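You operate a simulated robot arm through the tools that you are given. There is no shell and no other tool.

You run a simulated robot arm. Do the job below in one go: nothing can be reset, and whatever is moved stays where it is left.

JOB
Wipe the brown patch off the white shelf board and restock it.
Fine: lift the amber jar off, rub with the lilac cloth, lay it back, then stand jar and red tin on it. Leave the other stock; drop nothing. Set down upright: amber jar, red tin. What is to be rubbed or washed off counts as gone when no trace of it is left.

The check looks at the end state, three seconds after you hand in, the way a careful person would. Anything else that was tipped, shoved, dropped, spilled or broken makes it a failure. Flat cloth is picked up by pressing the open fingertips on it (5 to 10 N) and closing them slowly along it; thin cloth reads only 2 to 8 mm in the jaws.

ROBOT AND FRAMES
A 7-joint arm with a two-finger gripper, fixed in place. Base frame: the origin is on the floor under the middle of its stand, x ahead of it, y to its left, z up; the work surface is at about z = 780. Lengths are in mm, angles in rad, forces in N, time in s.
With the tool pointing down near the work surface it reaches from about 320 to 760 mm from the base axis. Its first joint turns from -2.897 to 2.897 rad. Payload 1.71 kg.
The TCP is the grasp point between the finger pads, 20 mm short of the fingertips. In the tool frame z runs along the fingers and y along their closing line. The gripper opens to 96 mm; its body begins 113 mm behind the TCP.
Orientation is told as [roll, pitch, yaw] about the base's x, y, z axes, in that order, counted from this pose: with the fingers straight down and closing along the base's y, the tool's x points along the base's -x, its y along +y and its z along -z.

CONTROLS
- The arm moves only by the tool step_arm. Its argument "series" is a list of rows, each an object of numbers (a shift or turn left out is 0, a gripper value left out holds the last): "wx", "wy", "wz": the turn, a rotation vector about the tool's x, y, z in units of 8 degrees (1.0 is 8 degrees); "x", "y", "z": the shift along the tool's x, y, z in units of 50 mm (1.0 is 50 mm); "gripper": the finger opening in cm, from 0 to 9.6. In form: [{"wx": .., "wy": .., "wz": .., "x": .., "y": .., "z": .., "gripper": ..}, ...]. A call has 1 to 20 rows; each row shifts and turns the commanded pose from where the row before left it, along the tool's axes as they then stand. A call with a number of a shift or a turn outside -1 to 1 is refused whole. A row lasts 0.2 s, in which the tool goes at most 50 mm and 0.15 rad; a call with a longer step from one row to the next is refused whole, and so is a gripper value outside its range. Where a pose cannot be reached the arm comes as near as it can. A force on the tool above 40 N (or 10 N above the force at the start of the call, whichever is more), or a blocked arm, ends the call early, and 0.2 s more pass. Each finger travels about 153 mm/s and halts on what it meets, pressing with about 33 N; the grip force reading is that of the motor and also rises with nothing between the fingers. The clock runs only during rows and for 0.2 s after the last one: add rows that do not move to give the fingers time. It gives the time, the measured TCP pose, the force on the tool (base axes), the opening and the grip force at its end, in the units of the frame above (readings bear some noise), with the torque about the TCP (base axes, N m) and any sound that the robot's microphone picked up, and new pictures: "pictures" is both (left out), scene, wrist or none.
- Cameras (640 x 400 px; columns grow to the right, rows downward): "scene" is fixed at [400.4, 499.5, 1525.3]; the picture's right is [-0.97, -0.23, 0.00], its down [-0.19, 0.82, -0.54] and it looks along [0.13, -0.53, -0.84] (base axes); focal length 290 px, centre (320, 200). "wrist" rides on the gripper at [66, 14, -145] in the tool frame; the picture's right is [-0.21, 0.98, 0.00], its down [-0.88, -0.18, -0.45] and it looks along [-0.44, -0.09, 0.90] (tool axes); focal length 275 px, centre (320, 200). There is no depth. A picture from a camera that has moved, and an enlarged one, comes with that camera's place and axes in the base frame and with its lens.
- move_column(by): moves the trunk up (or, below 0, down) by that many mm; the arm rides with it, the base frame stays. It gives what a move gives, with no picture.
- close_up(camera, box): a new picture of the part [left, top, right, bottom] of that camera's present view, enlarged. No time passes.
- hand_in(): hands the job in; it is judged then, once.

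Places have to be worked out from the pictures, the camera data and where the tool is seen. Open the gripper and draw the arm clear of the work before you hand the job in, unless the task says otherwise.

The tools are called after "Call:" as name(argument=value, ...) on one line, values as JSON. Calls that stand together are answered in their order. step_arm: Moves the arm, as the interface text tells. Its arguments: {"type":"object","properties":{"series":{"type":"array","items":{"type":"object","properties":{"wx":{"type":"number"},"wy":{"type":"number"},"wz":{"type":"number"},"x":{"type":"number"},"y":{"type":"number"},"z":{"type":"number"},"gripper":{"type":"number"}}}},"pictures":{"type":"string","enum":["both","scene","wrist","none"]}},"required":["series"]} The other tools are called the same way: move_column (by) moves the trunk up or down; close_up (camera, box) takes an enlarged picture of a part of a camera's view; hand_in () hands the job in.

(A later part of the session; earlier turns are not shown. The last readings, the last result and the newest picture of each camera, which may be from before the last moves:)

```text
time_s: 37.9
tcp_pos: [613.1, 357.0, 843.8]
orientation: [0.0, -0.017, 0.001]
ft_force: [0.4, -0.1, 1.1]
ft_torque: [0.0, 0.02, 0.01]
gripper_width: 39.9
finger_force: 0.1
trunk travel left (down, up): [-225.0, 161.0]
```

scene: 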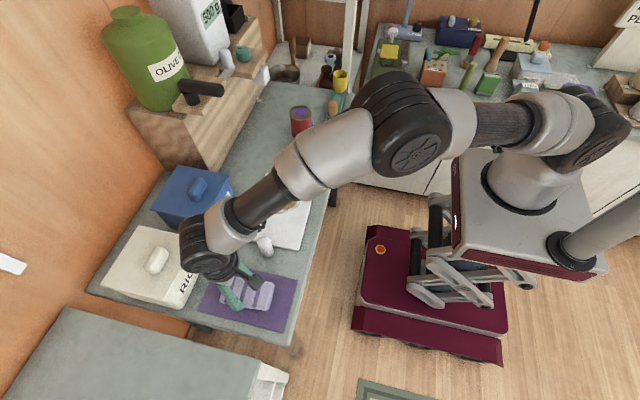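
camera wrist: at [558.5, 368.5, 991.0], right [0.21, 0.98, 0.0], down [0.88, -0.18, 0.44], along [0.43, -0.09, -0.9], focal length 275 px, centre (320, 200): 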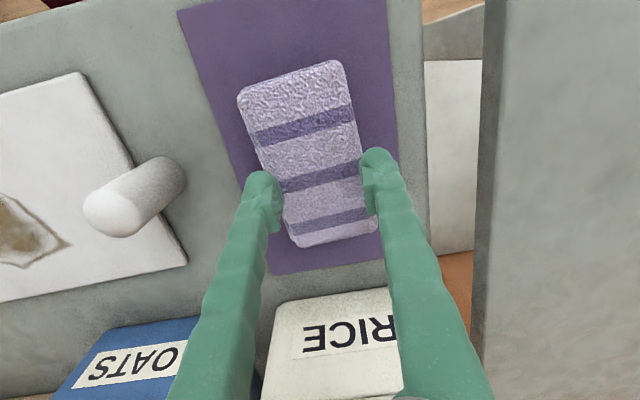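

The limit tripped again at 45 N, so the cloth may be thicker than I thought; the arm is now at (613, 357, 844), pushed back a little. I look before pressing again.

Call:
step_arm(series=[{}], pictures="both")

Call:
close_up(camera="scene", box=[190, 240, 310, 350])

Call:
close_up(camera="wrist", box=[200, 40, 420, 280])

```text
time_s: 38.3
tcp_pos: [615.3, 356.2, 845.4]
orientation: [0.001, -0.016, 0.001]
ft_force: [-0.3, 0.1, -0.2]
ft_torque: [-0.03, 0.01, -0.01]
gripper_width: 39.9
finger_force: 0.0
trunk travel left (down, up): [-225.0, 161.0]
camera wrist: at [546.2, 369.7, 989.0], right [0.21, 0.98, 0.0], down [0.87, -0.18, 0.46], along [0.45, -0.09, -0.89], focal length 275 px, centre (320, 200)
```

scene: 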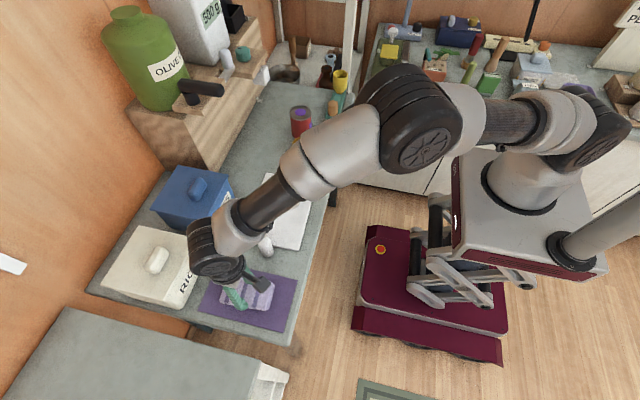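
wrist: 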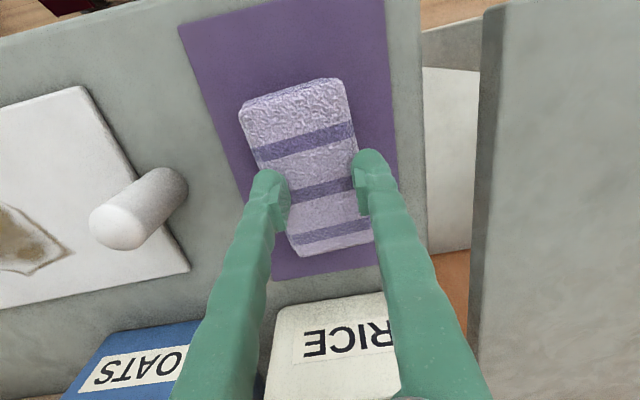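

```text
3.64 times, centred on (250, 295) of scene
camera zoom: at [400.4, 499.5, 1525.3], right [-0.97, -0.23, 0.0], down [-0.19, 0.82, -0.54], along [0.13, -0.53, -0.84], focal length 1053 px, centre (574, -146)
```

zoom: 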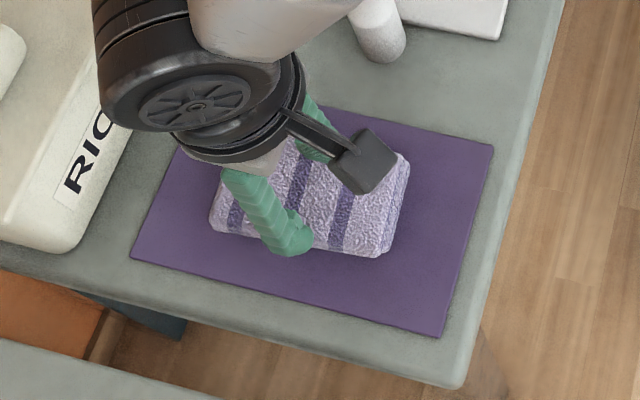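

```text
1.67 times, centred on (310, 160) of wrist
camera zoom: at [546.2, 369.7, 989.0], right [0.21, 0.98, 0.0], down [0.87, -0.18, 0.46], along [0.45, -0.09, -0.89], focal length 459 px, centre (337, 267)
```

zoom: 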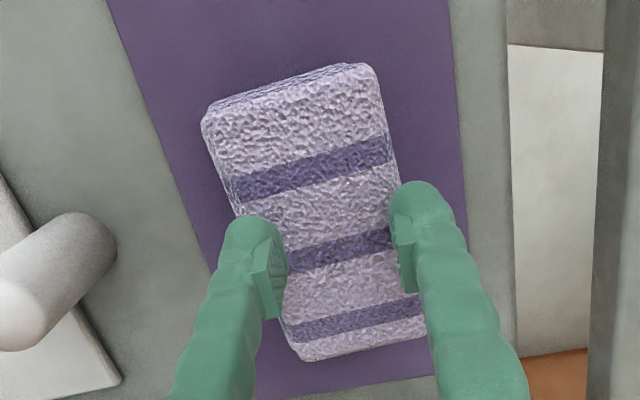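

Triangulating between views puts the cloth top at z≈820, so it is a folded pad about 38 mm thick and 63 mm wide. I rise, open to 8.6 cm, centre at about (616, 352) and straighten, so I can take it by its sides.

Call:
step_arm(series=[{"z": -0.3}, {"z": -0.2, "gripper": 8.6}, {"wy": 0.12, "y": -0.08, "x": -0.03}, {}, {}, {}], pictures="both")

Call:
close_up(camera="wrist", box=[180, 40, 440, 280])

```text
time_s: 39.7
tcp_pos: [613.5, 351.7, 868.9]
orientation: [0.0, 0.0, 0.0]
ft_force: [0.5, 0.5, -0.2]
ft_torque: [0.02, 0.0, -0.03]
gripper_width: 86.0
finger_force: 0.1
trunk travel left (down, up): [-225.0, 161.0]
camera wrist: at [549.9, 365.5, 1015.3], right [0.21, 0.98, 0.0], down [0.88, -0.18, 0.45], along [0.44, -0.09, -0.9], focal length 275 px, centre (320, 200)
```

scene: 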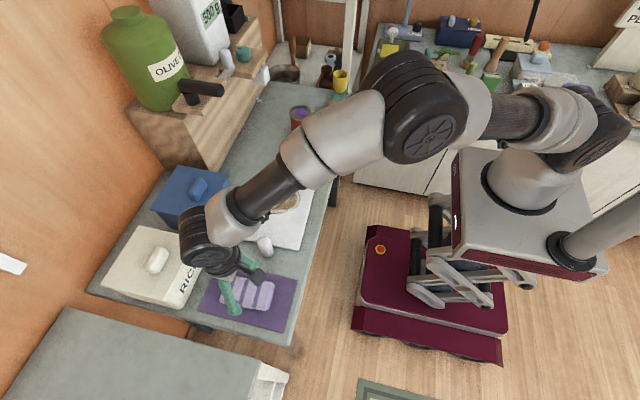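
wrist: 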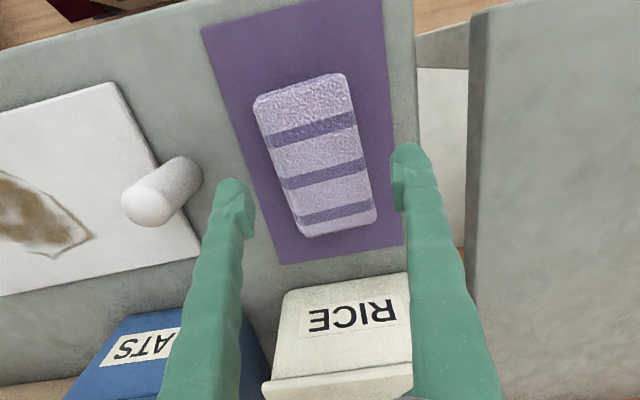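

```text
1.67 times, centred on (310, 160) of wrist
camera zoom: at [549.9, 365.5, 1015.3], right [0.21, 0.98, 0.0], down [0.88, -0.18, 0.45], along [0.44, -0.09, -0.9], focal length 459 px, centre (337, 267)
```

zoom: 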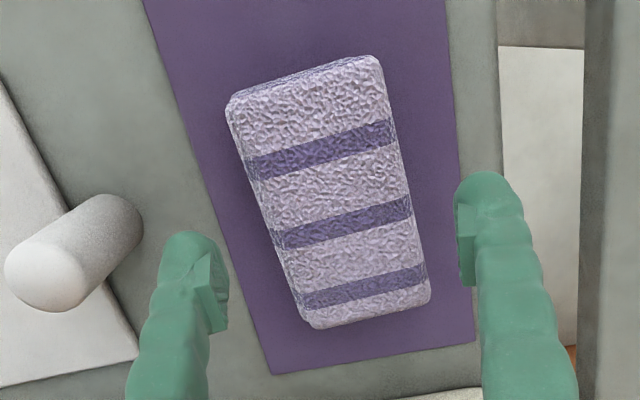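

The pad is centred under the tool at about (612, 353). I descend to z≈818 with the fingers straddling its sides, watching the force.

Call:
step_arm(series=[{"z": 0.25}, {"z": 0.25}, {"z": 0.2}, {"z": 0.15}, {"z": 0.1}, {"z": 0.06}, {}, {}], pictures="wrist")

```text
time_s: 41.5
tcp_pos: [613.7, 352.1, 818.8]
orientation: [0.0, 0.0, -0.001]
ft_force: [0.1, -0.1, 0.6]
ft_torque: [-0.01, -0.03, -0.02]
gripper_width: 85.8
finger_force: 0.0
trunk travel left (down, up): [-225.0, 161.0]
camera wrist: at [549.5, 366.3, 964.5], right [0.21, 0.98, 0.0], down [0.88, -0.18, 0.45], along [0.44, -0.09, -0.9], focal length 275 px, centre (320, 200)
```

wrist: 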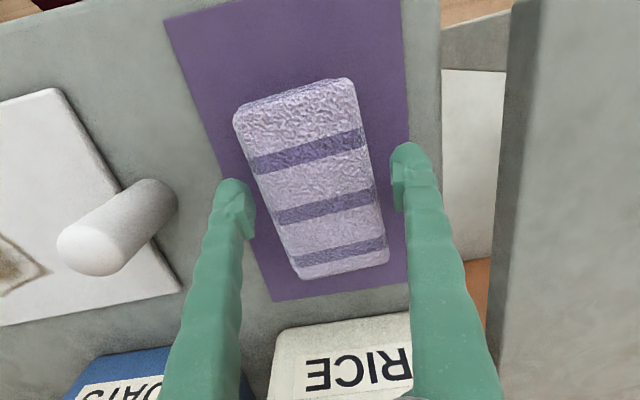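

Both fingers are beside the pad with no contact. I close slowly and watch where they stop.

Call:
step_arm(series=[{"gripper": 8.0}, {"gripper": 7.6}, {"gripper": 7.2}, {"gripper": 6.9}, {"gripper": 6.6}, {"gripper": 6.3}, {"gripper": 6.0}, {"gripper": 5.7}, {}, {}], pictures="both")

Call:
close_up(camera="scene", box=[190, 240, 310, 350])

```text
time_s: 43.7
tcp_pos: [615.1, 352.2, 819.8]
orientation: [0.0, -0.003, 0.001]
ft_force: [1.2, -0.5, 3.0]
ft_torque: [0.01, 0.01, 0.2]
gripper_width: 71.9
finger_force: 33.4
trunk travel left (down, up): [-225.0, 161.0]
camera wrist: at [549.4, 366.3, 964.9], right [0.21, 0.98, 0.0], down [0.88, -0.18, 0.45], along [0.44, -0.09, -0.9], focal length 275 px, centre (320, 200)
```

scene: 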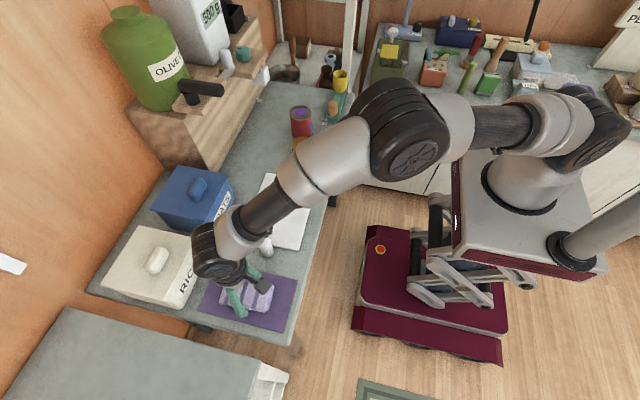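
wrist: 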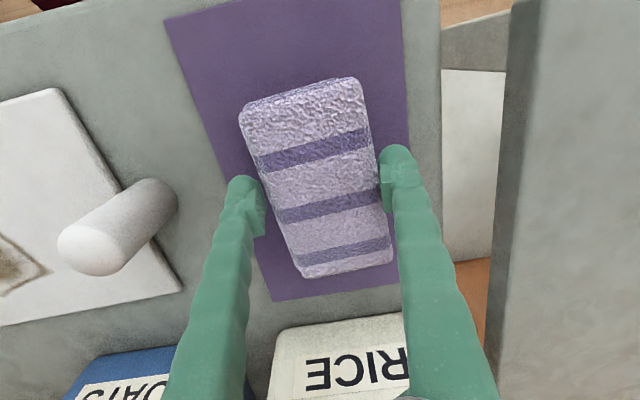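

```text
3.64 times, centred on (250, 295) of scene
camera zoom: at [400.4, 499.5, 1525.3], right [-0.97, -0.23, 0.0], down [-0.19, 0.82, -0.54], along [0.13, -0.53, -0.84], focal length 1053 px, centre (574, -146)
```

zoom: 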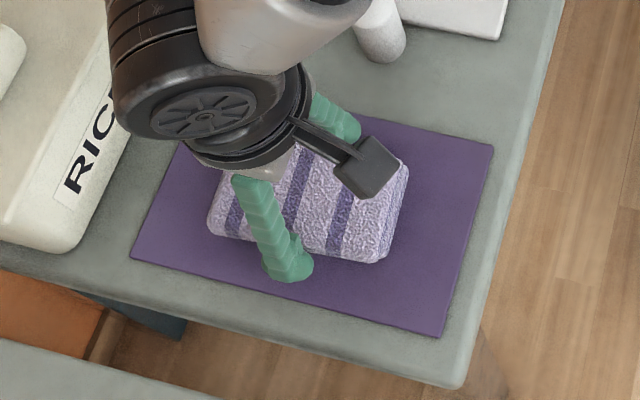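

The fingers stopped at 72 mm on a firm pad with 33 N grip. I try a slow 8 mm lift.

Call:
step_arm(series=[{"gripper": 5.0}, {"z": -0.04}, {"z": -0.04}, {"z": -0.04}, {"z": -0.04}, {}], pictures="wrist")

Call:
close_up(camera="scene", box=[190, 240, 310, 350])

```text
time_s: 45.1
tcp_pos: [615.3, 351.8, 826.3]
orientation: [0.001, -0.001, 0.001]
ft_force: [0.2, 0.9, -0.2]
ft_torque: [0.01, -0.01, -0.01]
gripper_width: 71.6
finger_force: 33.2
trunk travel left (down, up): [-225.0, 161.0]
camera wrist: at [549.8, 365.9, 972.2], right [0.21, 0.98, 0.0], down [0.88, -0.18, 0.45], along [0.44, -0.09, -0.9], focal length 275 px, centre (320, 200)
```

wrist: 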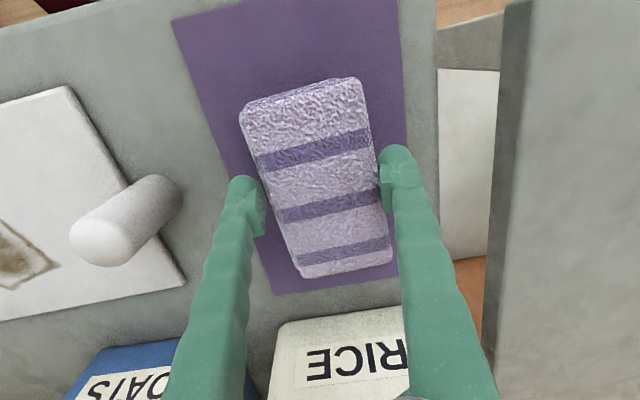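

```text
3.64 times, centred on (250, 295) of scene
camera zoom: at [400.4, 499.5, 1525.3], right [-0.97, -0.23, 0.0], down [-0.19, 0.82, -0.54], along [0.13, -0.53, -0.84], focal length 1053 px, centre (574, -146)
```

zoom: 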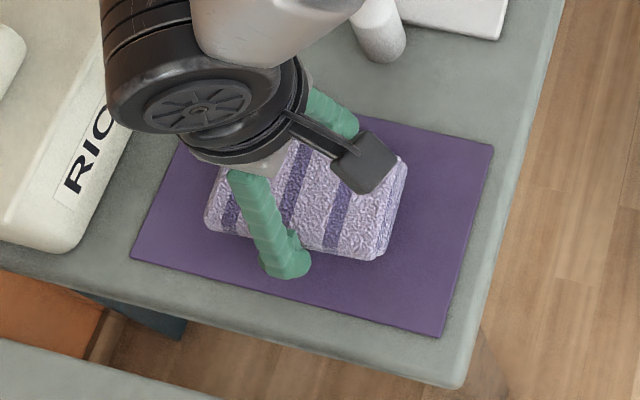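

The cloth comes up with the jaws. I lift it to z≈920 so it clears the white shaker, and carry it over the stain centre near (618, 60).

Call:
step_arm(series=[{"z": -0.2}, {"z": -0.4}, {"z": -0.5}, {"z": -0.5}, {"z": -0.3}, {"y": -0.3}, {"y": -0.6}, {"y": -0.7}, {"y": -0.7}, {"y": -0.7}, {"y": -0.7}, {"y": -0.7}, {"y": -0.6}, {"y": -0.5}, {"y": -0.3}, {}, {}], pictures="both")

```text
time_s: 48.7
tcp_pos: [614.6, 62.0, 922.4]
orientation: [0.0, -0.003, -0.001]
ft_force: [0.1, -0.4, -0.5]
ft_torque: [-0.04, -0.01, 0.0]
gripper_width: 70.6
finger_force: 33.2
trunk travel left (down, up): [-225.0, 161.0]
camera wrist: at [548.2, 75.3, 1067.8], right [0.21, 0.98, 0.0], down [0.88, -0.18, 0.45], along [0.44, -0.09, -0.9], focal length 275 px, centre (320, 200)
```

scene: 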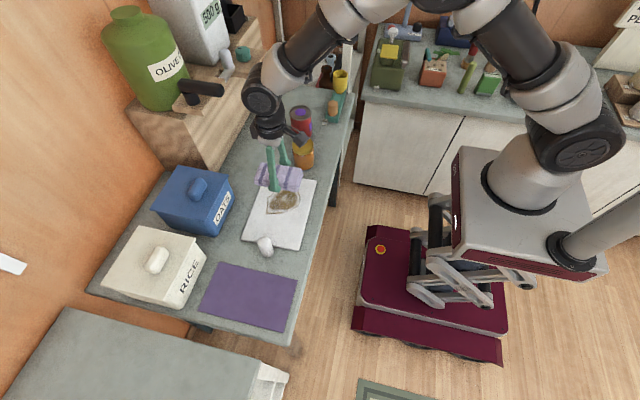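
wrist: 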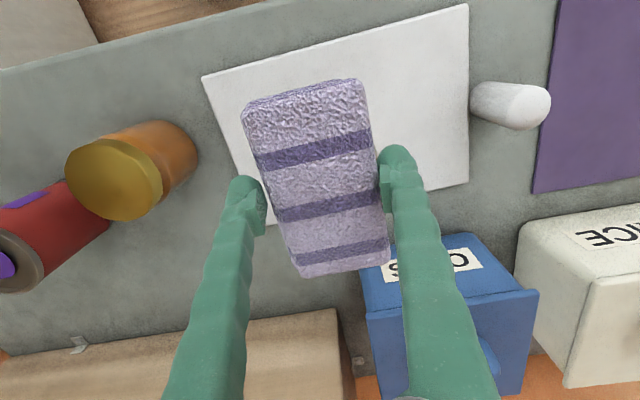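

The cloth is held over the stain and the jar is well clear. I lower to just above the board.

Call:
step_arm(series=[{"z": 0.3}, {"z": 0.5}, {"z": 0.4}, {"z": 0.3}, {"z": 0.2}, {"z": 0.1}, {}, {}], pictures="none")

Call:
step_arm(series=[{"z": 0.04}, {"z": 0.02}, {}, {}], pictures="none")

```text
time_s: 50.5
tcp_pos: [613.3, 61.4, 832.8]
orientation: [0.0, -0.001, -0.001]
ft_force: [0.1, 0.2, -0.7]
ft_torque: [0.01, -0.03, 0.02]
gripper_width: 70.5
finger_force: 32.8
trunk travel left (down, up): [-225.0, 161.0]
```

```text
time_s: 51.5
tcp_pos: [614.1, 62.4, 829.1]
orientation: [-0.001, -0.003, 0.0]
ft_force: [-1.6, -1.0, -0.2]
ft_torque: [-0.02, 0.0, 0.0]
gripper_width: 70.3
finger_force: 33.0
trunk travel left (down, up): [-225.0, 161.0]
```

No contact yet at z≈829. I keep easing down in 1–2 mm steps.

Call:
step_arm(series=[{"z": 0.03}, {"z": 0.02}, {}, {}], pictures="none")

Call:
step_arm(series=[{"z": 0.02}, {"z": 0.02}, {}, {}], pictures="none")

```text
time_s: 52.5
tcp_pos: [614.4, 61.6, 826.1]
orientation: [0.0, 0.0, -0.001]
ft_force: [-0.9, 0.4, -0.2]
ft_torque: [0.0, 0.0, 0.01]
gripper_width: 70.0
finger_force: 33.0
trunk travel left (down, up): [-225.0, 161.0]
```

```text
time_s: 53.5
tcp_pos: [615.4, 62.3, 824.9]
orientation: [0.001, 0.0, 0.0]
ft_force: [-0.2, 0.9, 1.2]
ft_torque: [0.0, -0.02, 0.06]
gripper_width: 70.0
finger_force: 32.9
trunk travel left (down, up): [-225.0, 161.0]
```

Contact is just starting (≈1–2 N) at z≈825. I press about 1.5 mm further and make the first strokes along y across the stain.

Call:
step_arm(series=[{"z": 0.03}, {"y": -0.25}, {"y": -0.25}, {"y": -0.25}, {"y": 0.3}, {"y": 0.3}, {"y": 0.3}, {"y": 0.3}, {"y": 0.25}, {"y": -0.3}, {"y": -0.3}, {}], pictures="both")

```text
time_s: 56.1
tcp_pos: [613.5, 67.9, 824.2]
orientation: [0.001, -0.005, -0.001]
ft_force: [-0.4, 10.1, 25.1]
ft_torque: [0.24, 0.21, -0.09]
gripper_width: 69.9
finger_force: 32.5
trunk travel left (down, up): [-225.0, 161.0]
camera wrist: at [547.6, 81.6, 969.7], right [0.21, 0.98, 0.0], down [0.88, -0.18, 0.45], along [0.44, -0.09, -0.89], focal length 275 px, centre (320, 200)
```

scene: 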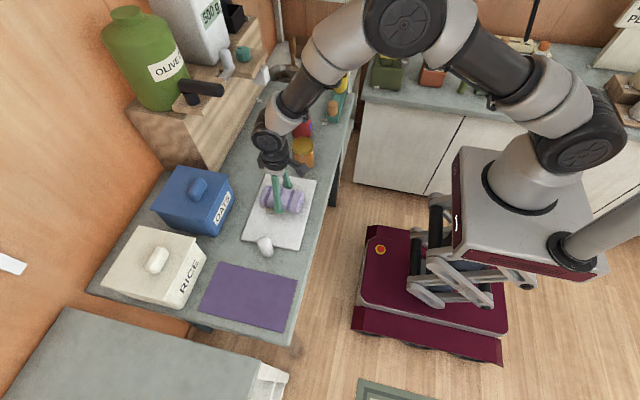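
wrist: 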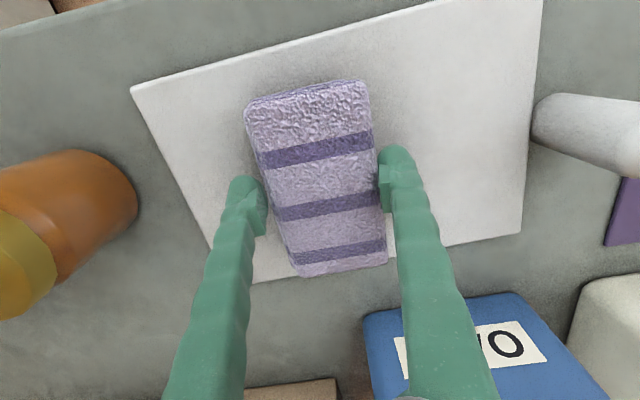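

The contact is firmer than needed (25 N), but the board hasn't moved and no stain shows outside the cloth. I ease up 1 mm and do offset passes to cover the x edges of the stain.

Call:
step_arm(series=[{"z": -0.025}, {"x": 0.2}, {"y": -0.25}, {"y": -0.25}, {"y": -0.25}, {"y": 0.3}, {"y": 0.3}, {"y": 0.3}, {"y": 0.3}, {"y": 0.25}, {"x": -0.25}, {"x": -0.2}, {"y": -0.3}, {"y": -0.3}, {"y": -0.3}, {"y": -0.3}, {"y": -0.25}, {"y": 0.3}, {"y": 0.3}, {}], pictures="none")

```text
time_s: 60.3
tcp_pos: [624.8, 58.3, 824.1]
orientation: [-0.001, -0.001, 0.001]
ft_force: [-0.5, -1.3, 0.9]
ft_torque: [-0.11, 0.0, 0.0]
gripper_width: 70.0
finger_force: 33.6
trunk travel left (down, up): [-225.0, 161.0]
```

Now I lift the cloth and move it aside (+y) to inspect the board.

Call:
step_arm(series=[{"z": -0.3}, {"z": -0.5}, {"z": -0.6}, {"z": -0.5}, {"y": 0.5, "x": 0.05}, {"y": 0.7, "x": 0.05}, {"y": 0.7, "x": 0.1}, {"y": 0.7}, {"y": 0.5}, {"y": 0.3}, {}, {}], pictures="both")

Call:
close_up(camera="scene", box=[230, 150, 340, 260])

Call:
close_up(camera="wrist", box=[0, 40, 320, 280])

```text
time_s: 62.9
tcp_pos: [616.0, 231.1, 919.3]
orientation: [0.001, -0.001, -0.001]
ft_force: [0.5, 0.2, 0.2]
ft_torque: [-0.02, 0.0, 0.02]
gripper_width: 70.0
finger_force: 32.8
trunk travel left (down, up): [-225.0, 161.0]
camera wrist: at [552.2, 243.6, 1065.4], right [0.21, 0.98, 0.0], down [0.88, -0.18, 0.45], along [0.44, -0.09, -0.9], focal length 275 px, centre (320, 200)
```

scene: 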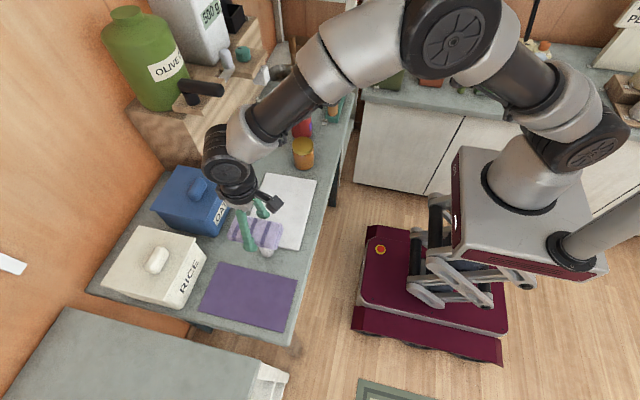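
wrist: 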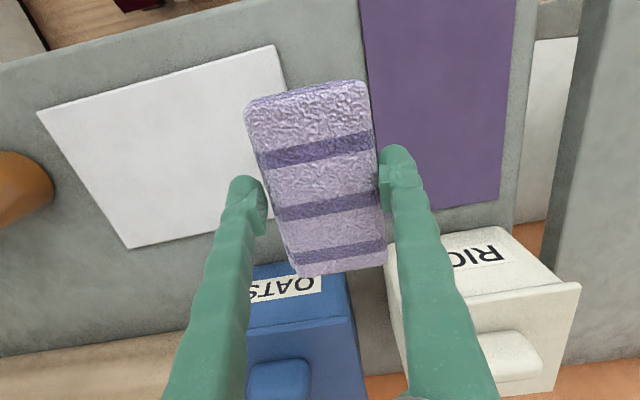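

```text
3.64 times, centred on (285, 205) of scene
camera zoom: at [400.4, 499.5, 1525.3], right [-0.97, -0.23, 0.0], down [-0.19, 0.82, -0.54], along [0.13, -0.53, -0.84], focal length 1053 px, centre (447, 182)
```

zoom: 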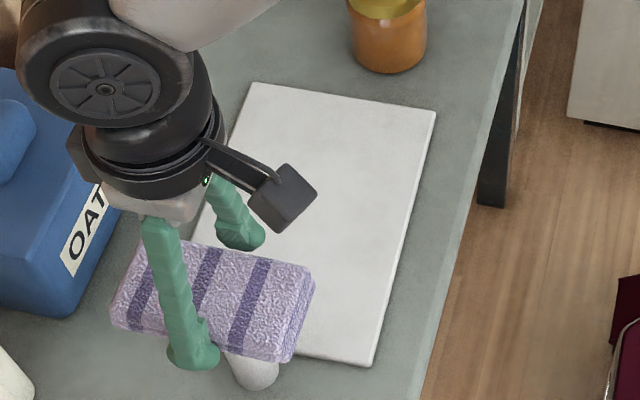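

```text
1.67 times, centred on (160, 160) of wrist
camera zoom: at [552.2, 243.6, 1065.4], right [0.21, 0.98, 0.0], down [0.88, -0.18, 0.45], along [0.44, -0.09, -0.9], focal length 459 px, centre (587, 267)
```

zoom: 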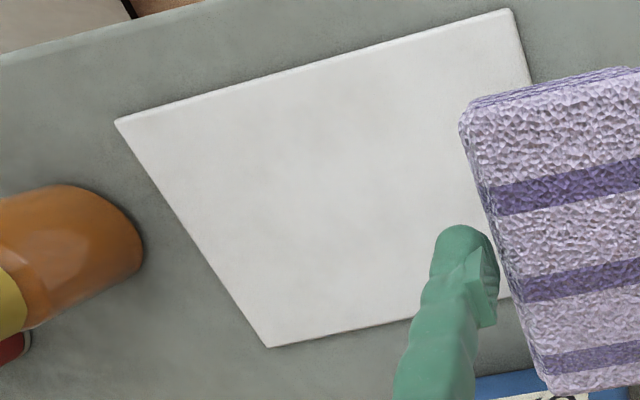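

The board looks clean. I look closer at the former stain area for any faint residue before giving up the cloth.

Call:
close_up(camera="wrist", box=[60, 60, 240, 240])

Call:
close_up(camera="scene", box=[265, 165, 325, 225])

```text
2.22 times, centred on (150, 150) of wrist
camera zoom: at [552.2, 243.6, 1065.4], right [0.21, 0.98, 0.0], down [0.88, -0.18, 0.45], along [0.44, -0.09, -0.9], focal length 612 px, centre (698, 311)
```

zoom: 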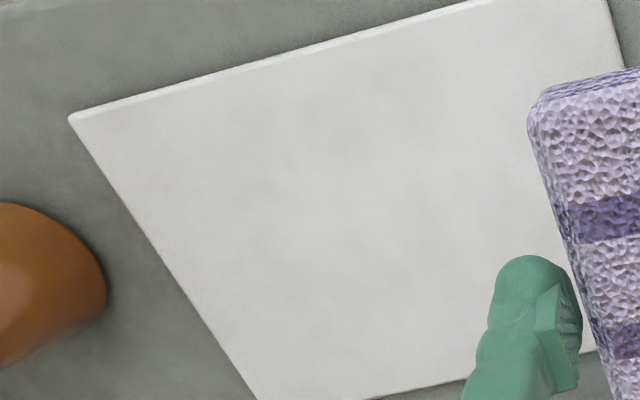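

```text
6.67 times, centred on (295, 195) of scene
camera zoom: at [400.4, 499.5, 1525.3], right [-0.97, -0.23, 0.0], down [-0.19, 0.82, -0.54], along [0.13, -0.53, -0.84], focal length 1930 px, centre (487, 233)
```

zoom: 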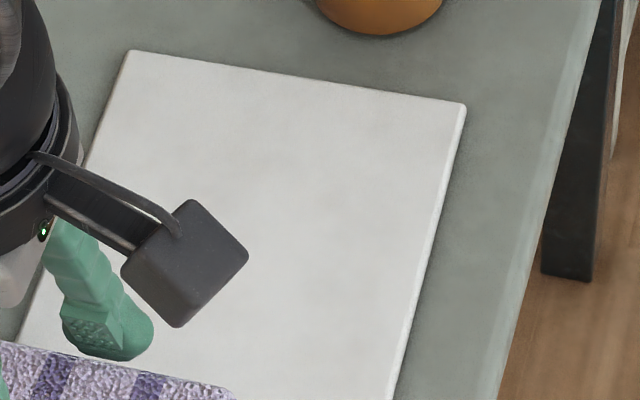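

No trace remains at any zoom. I carry the cloth back over the mat at about (615, 352) and lower to just above it.

Call:
step_arm(series=[{"y": 0.4}, {"y": 0.6}, {"y": 0.6}, {"y": 0.5}, {"y": 0.32}, {}, {"z": 0.3}, {"z": 0.5}, {"z": 0.5}, {"z": 0.3}, {"z": 0.15}, {"z": 0.1}, {}, {}], pictures="both")

```text
time_s: 65.9
tcp_pos: [617.7, 349.9, 826.0]
orientation: [0.0, 0.0, 0.001]
ft_force: [0.0, -0.2, -0.7]
ft_torque: [-0.02, 0.01, 0.01]
gripper_width: 69.9
finger_force: 32.8
trunk travel left (down, up): [-225.0, 161.0]
camera wrist: at [553.2, 364.6, 972.1], right [0.21, 0.98, 0.0], down [0.88, -0.18, 0.45], along [0.44, -0.09, -0.9], focal length 275 px, centre (320, 200)
```

scene: 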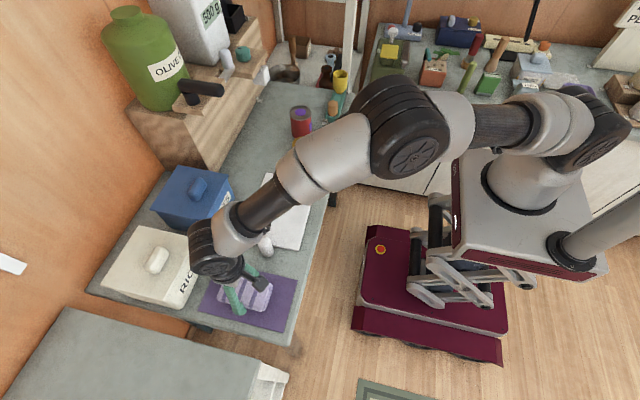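
wrist: 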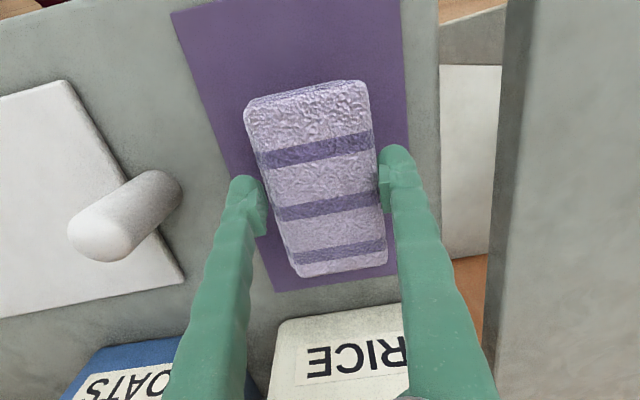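

The cloth hangs about 6 mm above its mat, well inside it. I lower gently until it touches.

Call:
step_arm(series=[{"z": 0.04}, {"z": 0.04}, {"z": 0.02}, {}, {}], pictures="none")

Call:
step_arm(series=[{"z": 0.02}, {"z": 0.01}, {}, {}], pictures="none")

```text
time_s: 67.1
tcp_pos: [618.4, 350.6, 821.7]
orientation: [0.0, 0.0, -0.001]
ft_force: [-0.4, -0.4, -1.6]
ft_torque: [0.0, -0.02, -0.02]
gripper_width: 69.8
finger_force: 32.9
trunk travel left (down, up): [-225.0, 161.0]
```

```text
time_s: 68.1
tcp_pos: [618.0, 351.8, 820.8]
orientation: [0.001, -0.003, -0.001]
ft_force: [1.4, -0.2, 10.3]
ft_torque: [-0.15, 0.2, 0.01]
gripper_width: 69.9
finger_force: 33.3
trunk travel left (down, up): [-225.0, 161.0]
```

The cloth is down on the mat (10 N contact). I ease off slightly, open and rise away.

Call:
step_arm(series=[{"z": -0.015}, {"gripper": 7.1}, {"gripper": 7.4}, {"gripper": 7.8}, {"gripper": 8.4}, {"gripper": 8.8}, {}, {"z": -0.1}, {"z": -0.3}, {"z": -0.5}, {"z": -0.6}, {"z": -0.5}, {}], pictures="both")

Call:
close_up(camera="wrist", box=[180, 20, 440, 260])

```text
time_s: 70.9
tcp_pos: [618.6, 352.5, 919.8]
orientation: [0.0, -0.002, 0.0]
ft_force: [0.7, -0.2, -0.3]
ft_torque: [0.01, -0.01, 0.0]
gripper_width: 88.0
finger_force: 0.1
trunk travel left (down, up): [-225.0, 161.0]
camera wrist: at [553.3, 364.9, 1065.8], right [0.21, 0.98, 0.0], down [0.88, -0.18, 0.45], along [0.44, -0.09, -0.9], focal length 275 px, centre (320, 200)
```

scene: 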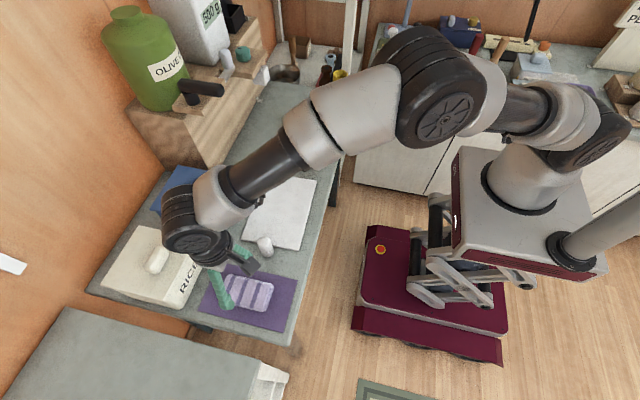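
wrist: 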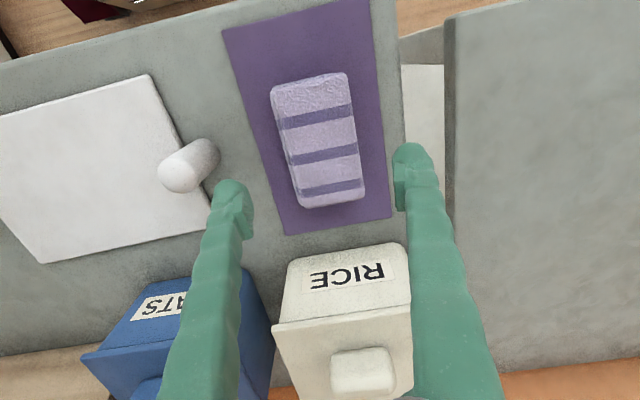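

```text
1.67 times, centred on (310, 140) of wrist
camera zoom: at [553.3, 364.9, 1065.8], right [0.21, 0.98, 0.0], down [0.88, -0.18, 0.45], along [0.44, -0.09, -0.9], focal length 459 px, centre (337, 300)
```

zoom: 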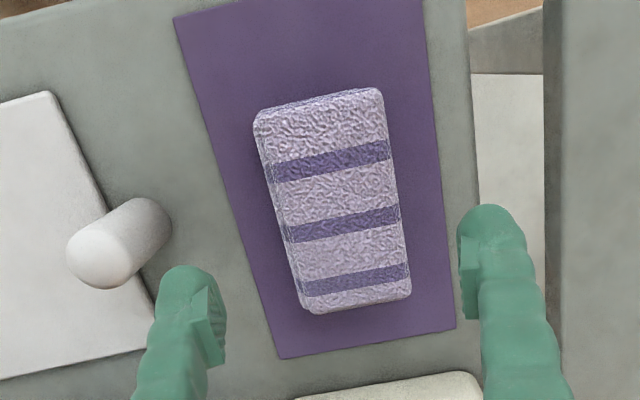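

The cloth lies flat on its mat. From here the scene camera sees most of the board, so I check it once more for residue.

Call:
close_up(camera="scene", box=[235, 165, 325, 255])

Call:
close_up(camera="wrist", box=[0, 60, 220, 280])

```text
4.44 times, centred on (280, 210) of scene
camera zoom: at [400.4, 499.5, 1525.3], right [-0.97, -0.23, 0.0], down [-0.19, 0.82, -0.54], along [0.13, -0.53, -0.84], focal length 1286 px, centre (498, 156)
```

zoom: 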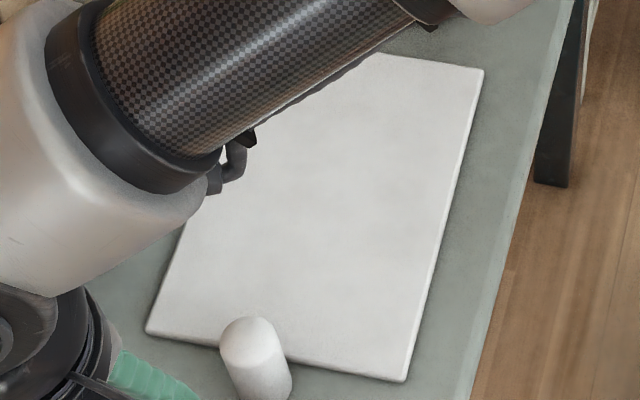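

```text
1.82 times, centred on (110, 170) of wrist
camera zoom: at [553.3, 364.9, 1065.8], right [0.21, 0.98, 0.0], down [0.88, -0.18, 0.45], along [0.44, -0.09, -0.9], focal length 500 px, centre (702, 254)
```

zoom: 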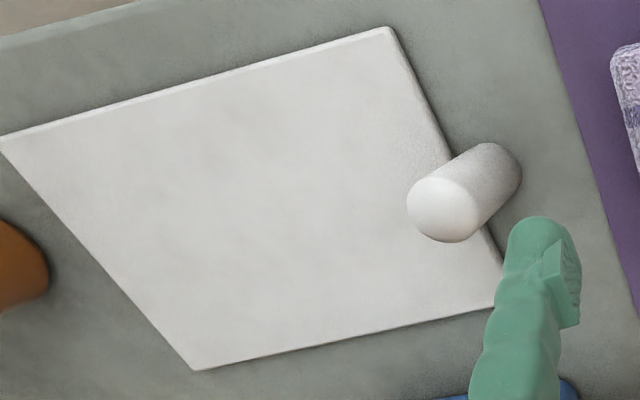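

The board is clean. Next I return above the jar at about (595, -103) to fetch it.

Call:
step_arm(series=[{"y": -0.4, "z": -0.3, "gripper": 8.8}, {"y": -0.7, "z": -0.2}, {"y": -0.8, "x": 0.05}, {"y": -0.8, "x": 0.05}, {"y": -0.8, "x": 0.05}, {"y": -0.8, "x": 0.05}, {"y": -0.8, "x": 0.05}, {"y": -0.8, "x": 0.05}, {"y": -0.8, "x": 0.05}, {"y": -0.8, "x": 0.05}, {"y": -0.7, "x": 0.05}, {"y": -0.5}, {"y": -0.3}, {}, {}], pictures="both")

Call:
close_up(camera="wrist", box=[180, 60, 460, 280])

```text
time_s: 74.1
tcp_pos: [594.6, -98.2, 947.4]
orientation: [-0.001, -0.002, -0.001]
ft_force: [-0.8, 0.6, -0.1]
ft_torque: [-0.01, -0.01, 0.01]
gripper_width: 88.0
finger_force: 0.1
trunk travel left (down, up): [-225.0, 161.0]
camera wrist: at [528.9, -84.9, 1092.6], right [0.21, 0.98, 0.0], down [0.88, -0.18, 0.45], along [0.44, -0.09, -0.9], focal length 275 px, centre (320, 200)
```

scene: 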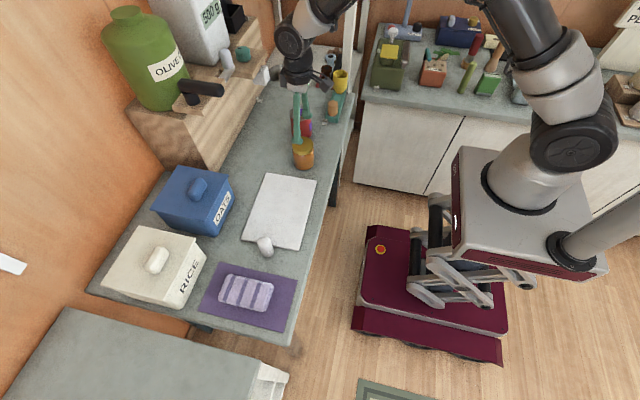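
wrist: 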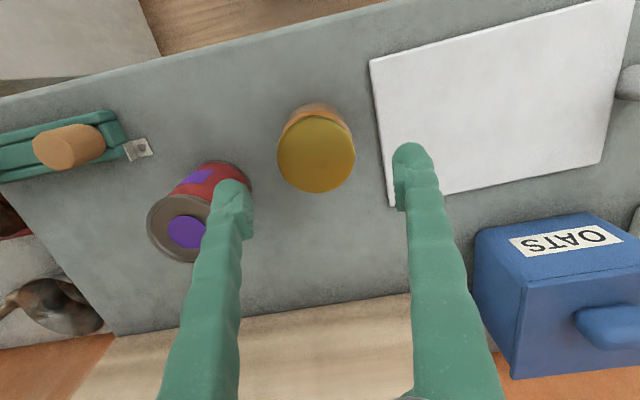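

```text
1.82 times, centred on (320, 170) of wrist
camera zoom: at [528.9, -84.9, 1092.6], right [0.21, 0.98, 0.0], down [0.88, -0.18, 0.45], along [0.44, -0.09, -0.9], focal length 500 px, centre (320, 254)
```

zoom: 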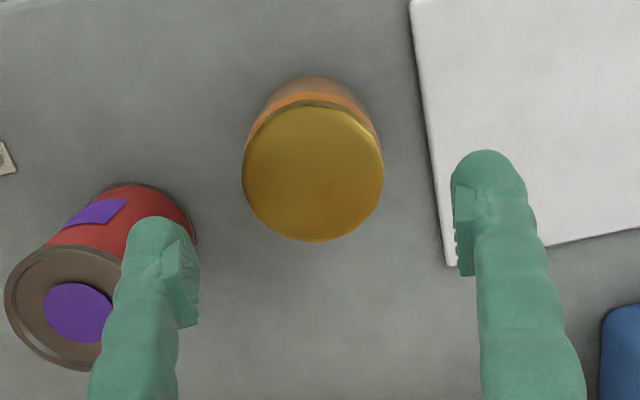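

The jar is at about (594, -102). I align, descend to z≈877 and close slowly on the lid as before.

Call:
step_arm(series=[{"y": -0.07}, {"z": 0.4}, {"z": 0.4}, {"z": 0.3}, {"z": 0.2}, {"z": 0.11}, {}, {"gripper": 8.2}, {"gripper": 7.8}, {"gripper": 7.4}, {"gripper": 7.1}, {"gripper": 6.8}, {"gripper": 6.5}, {"gripper": 6.0}, {"gripper": 5.5}, {}], pictures="both")

```text
time_s: 77.5
tcp_pos: [594.1, -102.4, 876.3]
orientation: [0.001, -0.001, 0.0]
ft_force: [0.2, -0.7, 1.0]
ft_torque: [-0.04, 0.03, 0.06]
gripper_width: 69.0
finger_force: 33.0
trunk travel left (down, up): [-225.0, 161.0]
camera wrist: at [528.8, -89.0, 1020.8], right [0.21, 0.98, 0.0], down [0.88, -0.18, 0.45], along [0.44, -0.09, -0.9], focal length 275 px, centre (320, 200)
```

scene: 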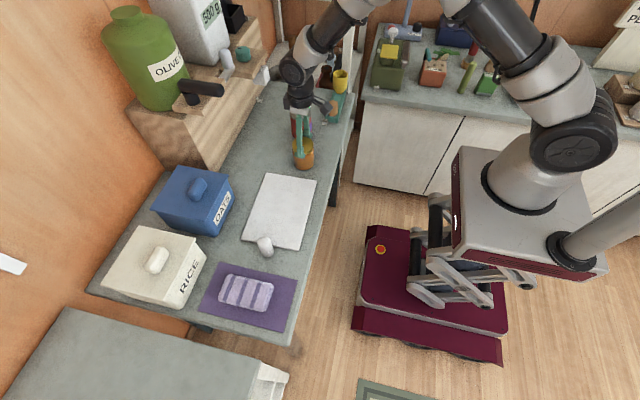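
wrist: 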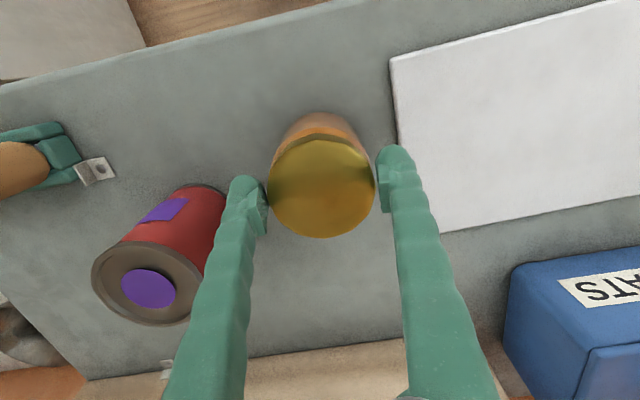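

The grip reads 69 mm, same as before. I lift slowly, then carry the jar to about (615, 138) over the board.

Call:
step_arm(series=[{"gripper": 4.0}, {"z": -0.05}, {"z": -0.1}, {"z": -0.2}, {"z": -0.3}, {"z": -0.25}, {"y": 0.2}, {"y": 0.4, "x": -0.05}, {"y": 0.55, "x": -0.07}, {"y": 0.6, "x": -0.07}, {"y": 0.6, "x": -0.07}, {"y": 0.6, "x": -0.07}, {"y": 0.6, "x": -0.07}, {"y": 0.55}, {"y": 0.4}, {"y": 0.3}, {}, {}], pictures="both")

```text
time_s: 81.3
tcp_pos: [614.0, 136.2, 920.0]
orientation: [0.001, 0.0, 0.001]
ft_force: [0.1, 0.3, -3.6]
ft_torque: [0.01, -0.02, 0.01]
gripper_width: 69.1
finger_force: 33.1
trunk travel left (down, up): [-225.0, 161.0]
camera wrist: at [549.0, 150.2, 1066.2], right [0.21, 0.98, 0.0], down [0.88, -0.18, 0.45], along [0.44, -0.09, -0.9], focal length 275 px, centre (320, 200)
```

scene: 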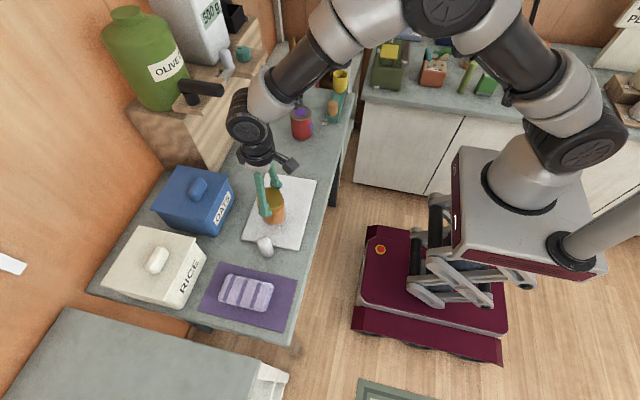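
wrist: 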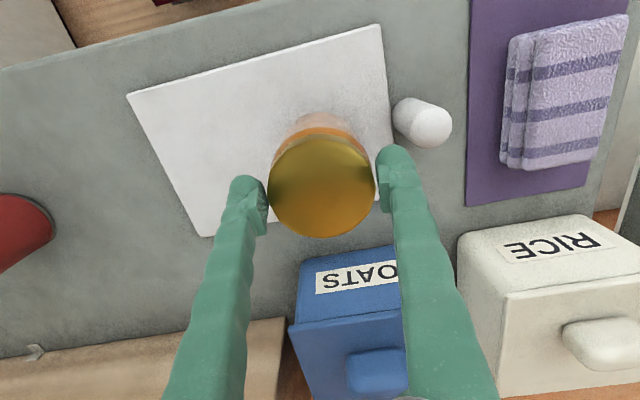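

The jar is over the board, well inside its edges. I lower to just above the surface and then ease down.

Call:
step_arm(series=[{"z": 0.15}, {"z": 0.2}, {"z": 0.15}, {"z": 0.1}, {}, {}], pictures="none")

Call:
step_arm(series=[{"z": 0.04}, {"z": 0.03}, {}, {}], pictures="none")

```text
time_s: 82.7
tcp_pos: [614.4, 135.6, 889.6]
orientation: [0.0, 0.0, 0.0]
ft_force: [-0.6, -0.4, -4.2]
ft_torque: [0.0, 0.04, 0.02]
gripper_width: 69.2
finger_force: 33.1
trunk travel left (down, up): [-225.0, 161.0]
```

```text
time_s: 83.7
tcp_pos: [614.7, 136.8, 884.6]
orientation: [0.001, -0.001, -0.001]
ft_force: [-0.1, -0.4, -3.3]
ft_torque: [-0.03, 0.01, 0.03]
gripper_width: 68.8
finger_force: 33.4
trunk travel left (down, up): [-225.0, 161.0]
```

Still hanging at z≈885. I continue in 1 mm steps until it touches.

Call:
step_arm(series=[{"z": 0.02}, {"z": 0.01}, {}, {}], pictures="none")

Call:
step_arm(series=[{"z": 0.02}, {}, {}], pictures="none")

```text
time_s: 84.7
tcp_pos: [615.1, 138.1, 884.0]
orientation: [-0.001, -0.004, 0.0]
ft_force: [0.5, 0.2, -3.5]
ft_torque: [0.01, 0.02, 0.02]
gripper_width: 69.0
finger_force: 32.3
trunk travel left (down, up): [-225.0, 161.0]
```

```text
time_s: 85.5
tcp_pos: [612.8, 136.6, 884.2]
orientation: [0.001, -0.001, 0.001]
ft_force: [0.2, -0.4, -2.7]
ft_torque: [0.04, -0.03, 0.01]
gripper_width: 69.2
finger_force: 32.6
trunk travel left (down, up): [-225.0, 161.0]
```

Just about touching (-2.7 N against -3.5 N hanging). One more millimetre.

Call:
step_arm(series=[{"z": 0.02}, {}, {}], pictures="none")

```text
time_s: 86.3
tcp_pos: [614.0, 136.4, 884.3]
orientation: [-0.001, -0.002, -0.001]
ft_force: [1.2, -0.4, 6.5]
ft_torque: [-0.07, 0.08, 0.05]
gripper_width: 69.2
finger_force: 32.6
trunk travel left (down, up): [-225.0, 161.0]
```

The jar is resting on the board (+6.5 N). I ease off, open slowly and rise.

Call:
step_arm(series=[{"z": -0.015}, {"gripper": 7.0}, {"gripper": 7.2}, {"gripper": 7.6}, {"gripper": 8.2}, {"gripper": 8.8}, {}, {"z": -0.1}, {"z": -0.3}, {"z": -0.5}, {"z": -0.4}, {}], pictures="both")

Call:
close_up(camera="scene", box=[220, 150, 340, 270])

```text
time_s: 88.9
tcp_pos: [614.4, 136.7, 948.8]
orientation: [0.001, -0.001, 0.001]
ft_force: [0.9, 0.0, 0.1]
ft_torque: [-0.02, -0.01, -0.01]
gripper_width: 88.3
finger_force: 0.0
trunk travel left (down, up): [-225.0, 161.0]
camera wrist: at [549.1, 151.3, 1093.9], right [0.21, 0.98, 0.0], down [0.88, -0.18, 0.45], along [0.44, -0.09, -0.9], focal length 275 px, centre (320, 200)
```

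scene: 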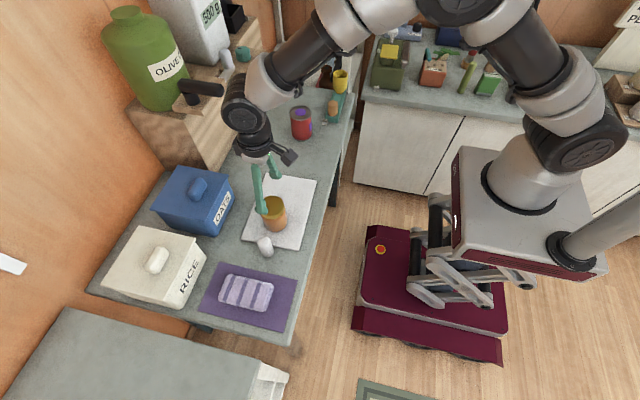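
wrist: 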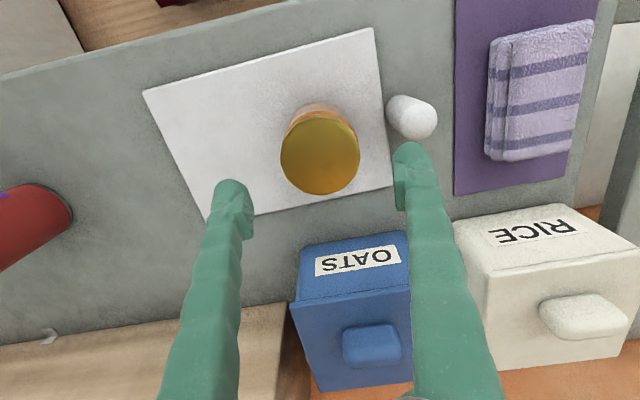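

```text
3.33 times, centred on (280, 210) of scene
camera zoom: at [400.4, 499.5, 1525.3], right [-0.97, -0.23, 0.0], down [-0.19, 0.82, -0.54], along [0.13, -0.53, -0.84], focal length 965 px, centre (453, 167)
```

zoom: 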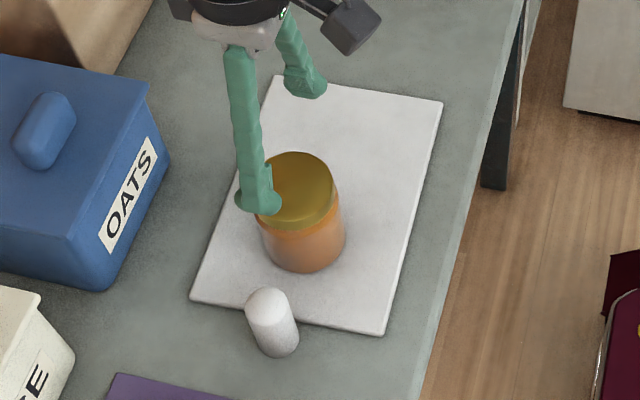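

The jar stands upright on the board at about (614, 137). Now I go above the tin near (637, -229).

Call:
step_arm(series=[{"y": -0.4, "gripper": 9.2}, {"y": -0.7, "x": -0.05}, {"y": -0.75, "x": -0.05}, {"y": -0.75, "x": -0.05}, {"y": -0.75, "x": -0.05}, {"y": -0.75, "x": -0.05}, {"y": -0.75, "x": -0.05}, {"y": -0.75, "x": -0.05}, {"y": -0.7, "x": -0.05}, {"y": -0.6, "x": -0.05}, {"y": -0.4}, {}, {}], pictures="both")

Call:
close_up(camera="wrist", box=[180, 60, 460, 280])

```text
time_s: 91.7
tcp_pos: [636.6, -228.6, 949.2]
orientation: [0.0, 0.0, 0.001]
ft_force: [0.7, -0.5, 0.0]
ft_torque: [-0.03, -0.01, 0.0]
gripper_width: 92.1
finger_force: 0.0
trunk travel left (down, up): [-225.0, 161.0]
camera wrist: at [570.5, -215.1, 1094.2], right [0.21, 0.98, 0.0], down [0.88, -0.18, 0.45], along [0.44, -0.09, -0.9], focal length 275 px, centre (320, 200)
```

scene: 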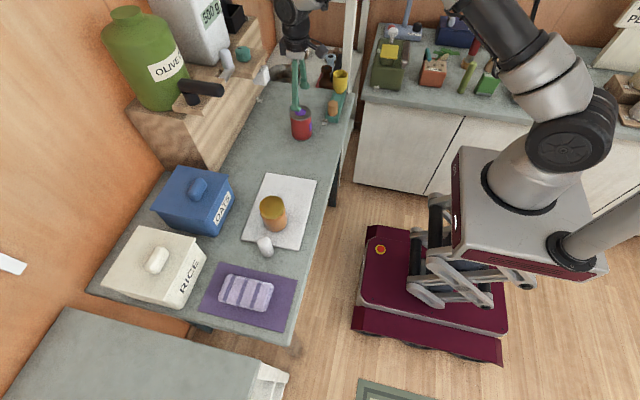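
wrist: 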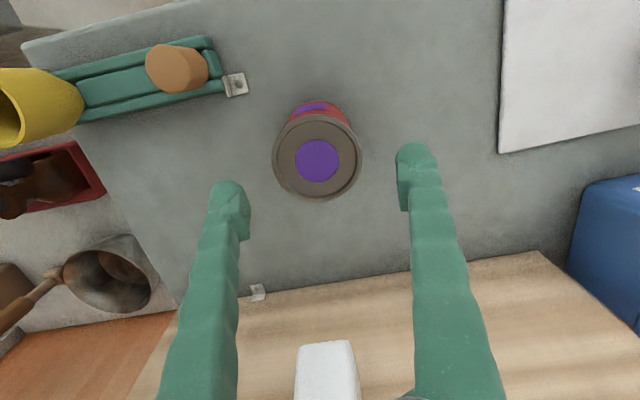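

```text
1.82 times, centred on (320, 170) of wrist
camera zoom: at [570.5, -215.1, 1094.2], right [0.21, 0.98, 0.0], down [0.88, -0.18, 0.45], along [0.44, -0.09, -0.9], focal length 500 px, centre (320, 254)
```

zoom: 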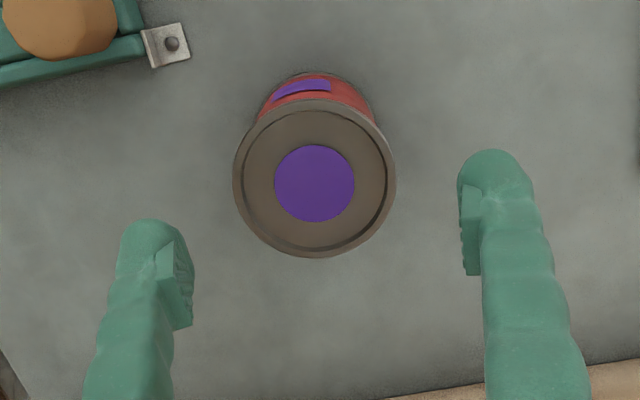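

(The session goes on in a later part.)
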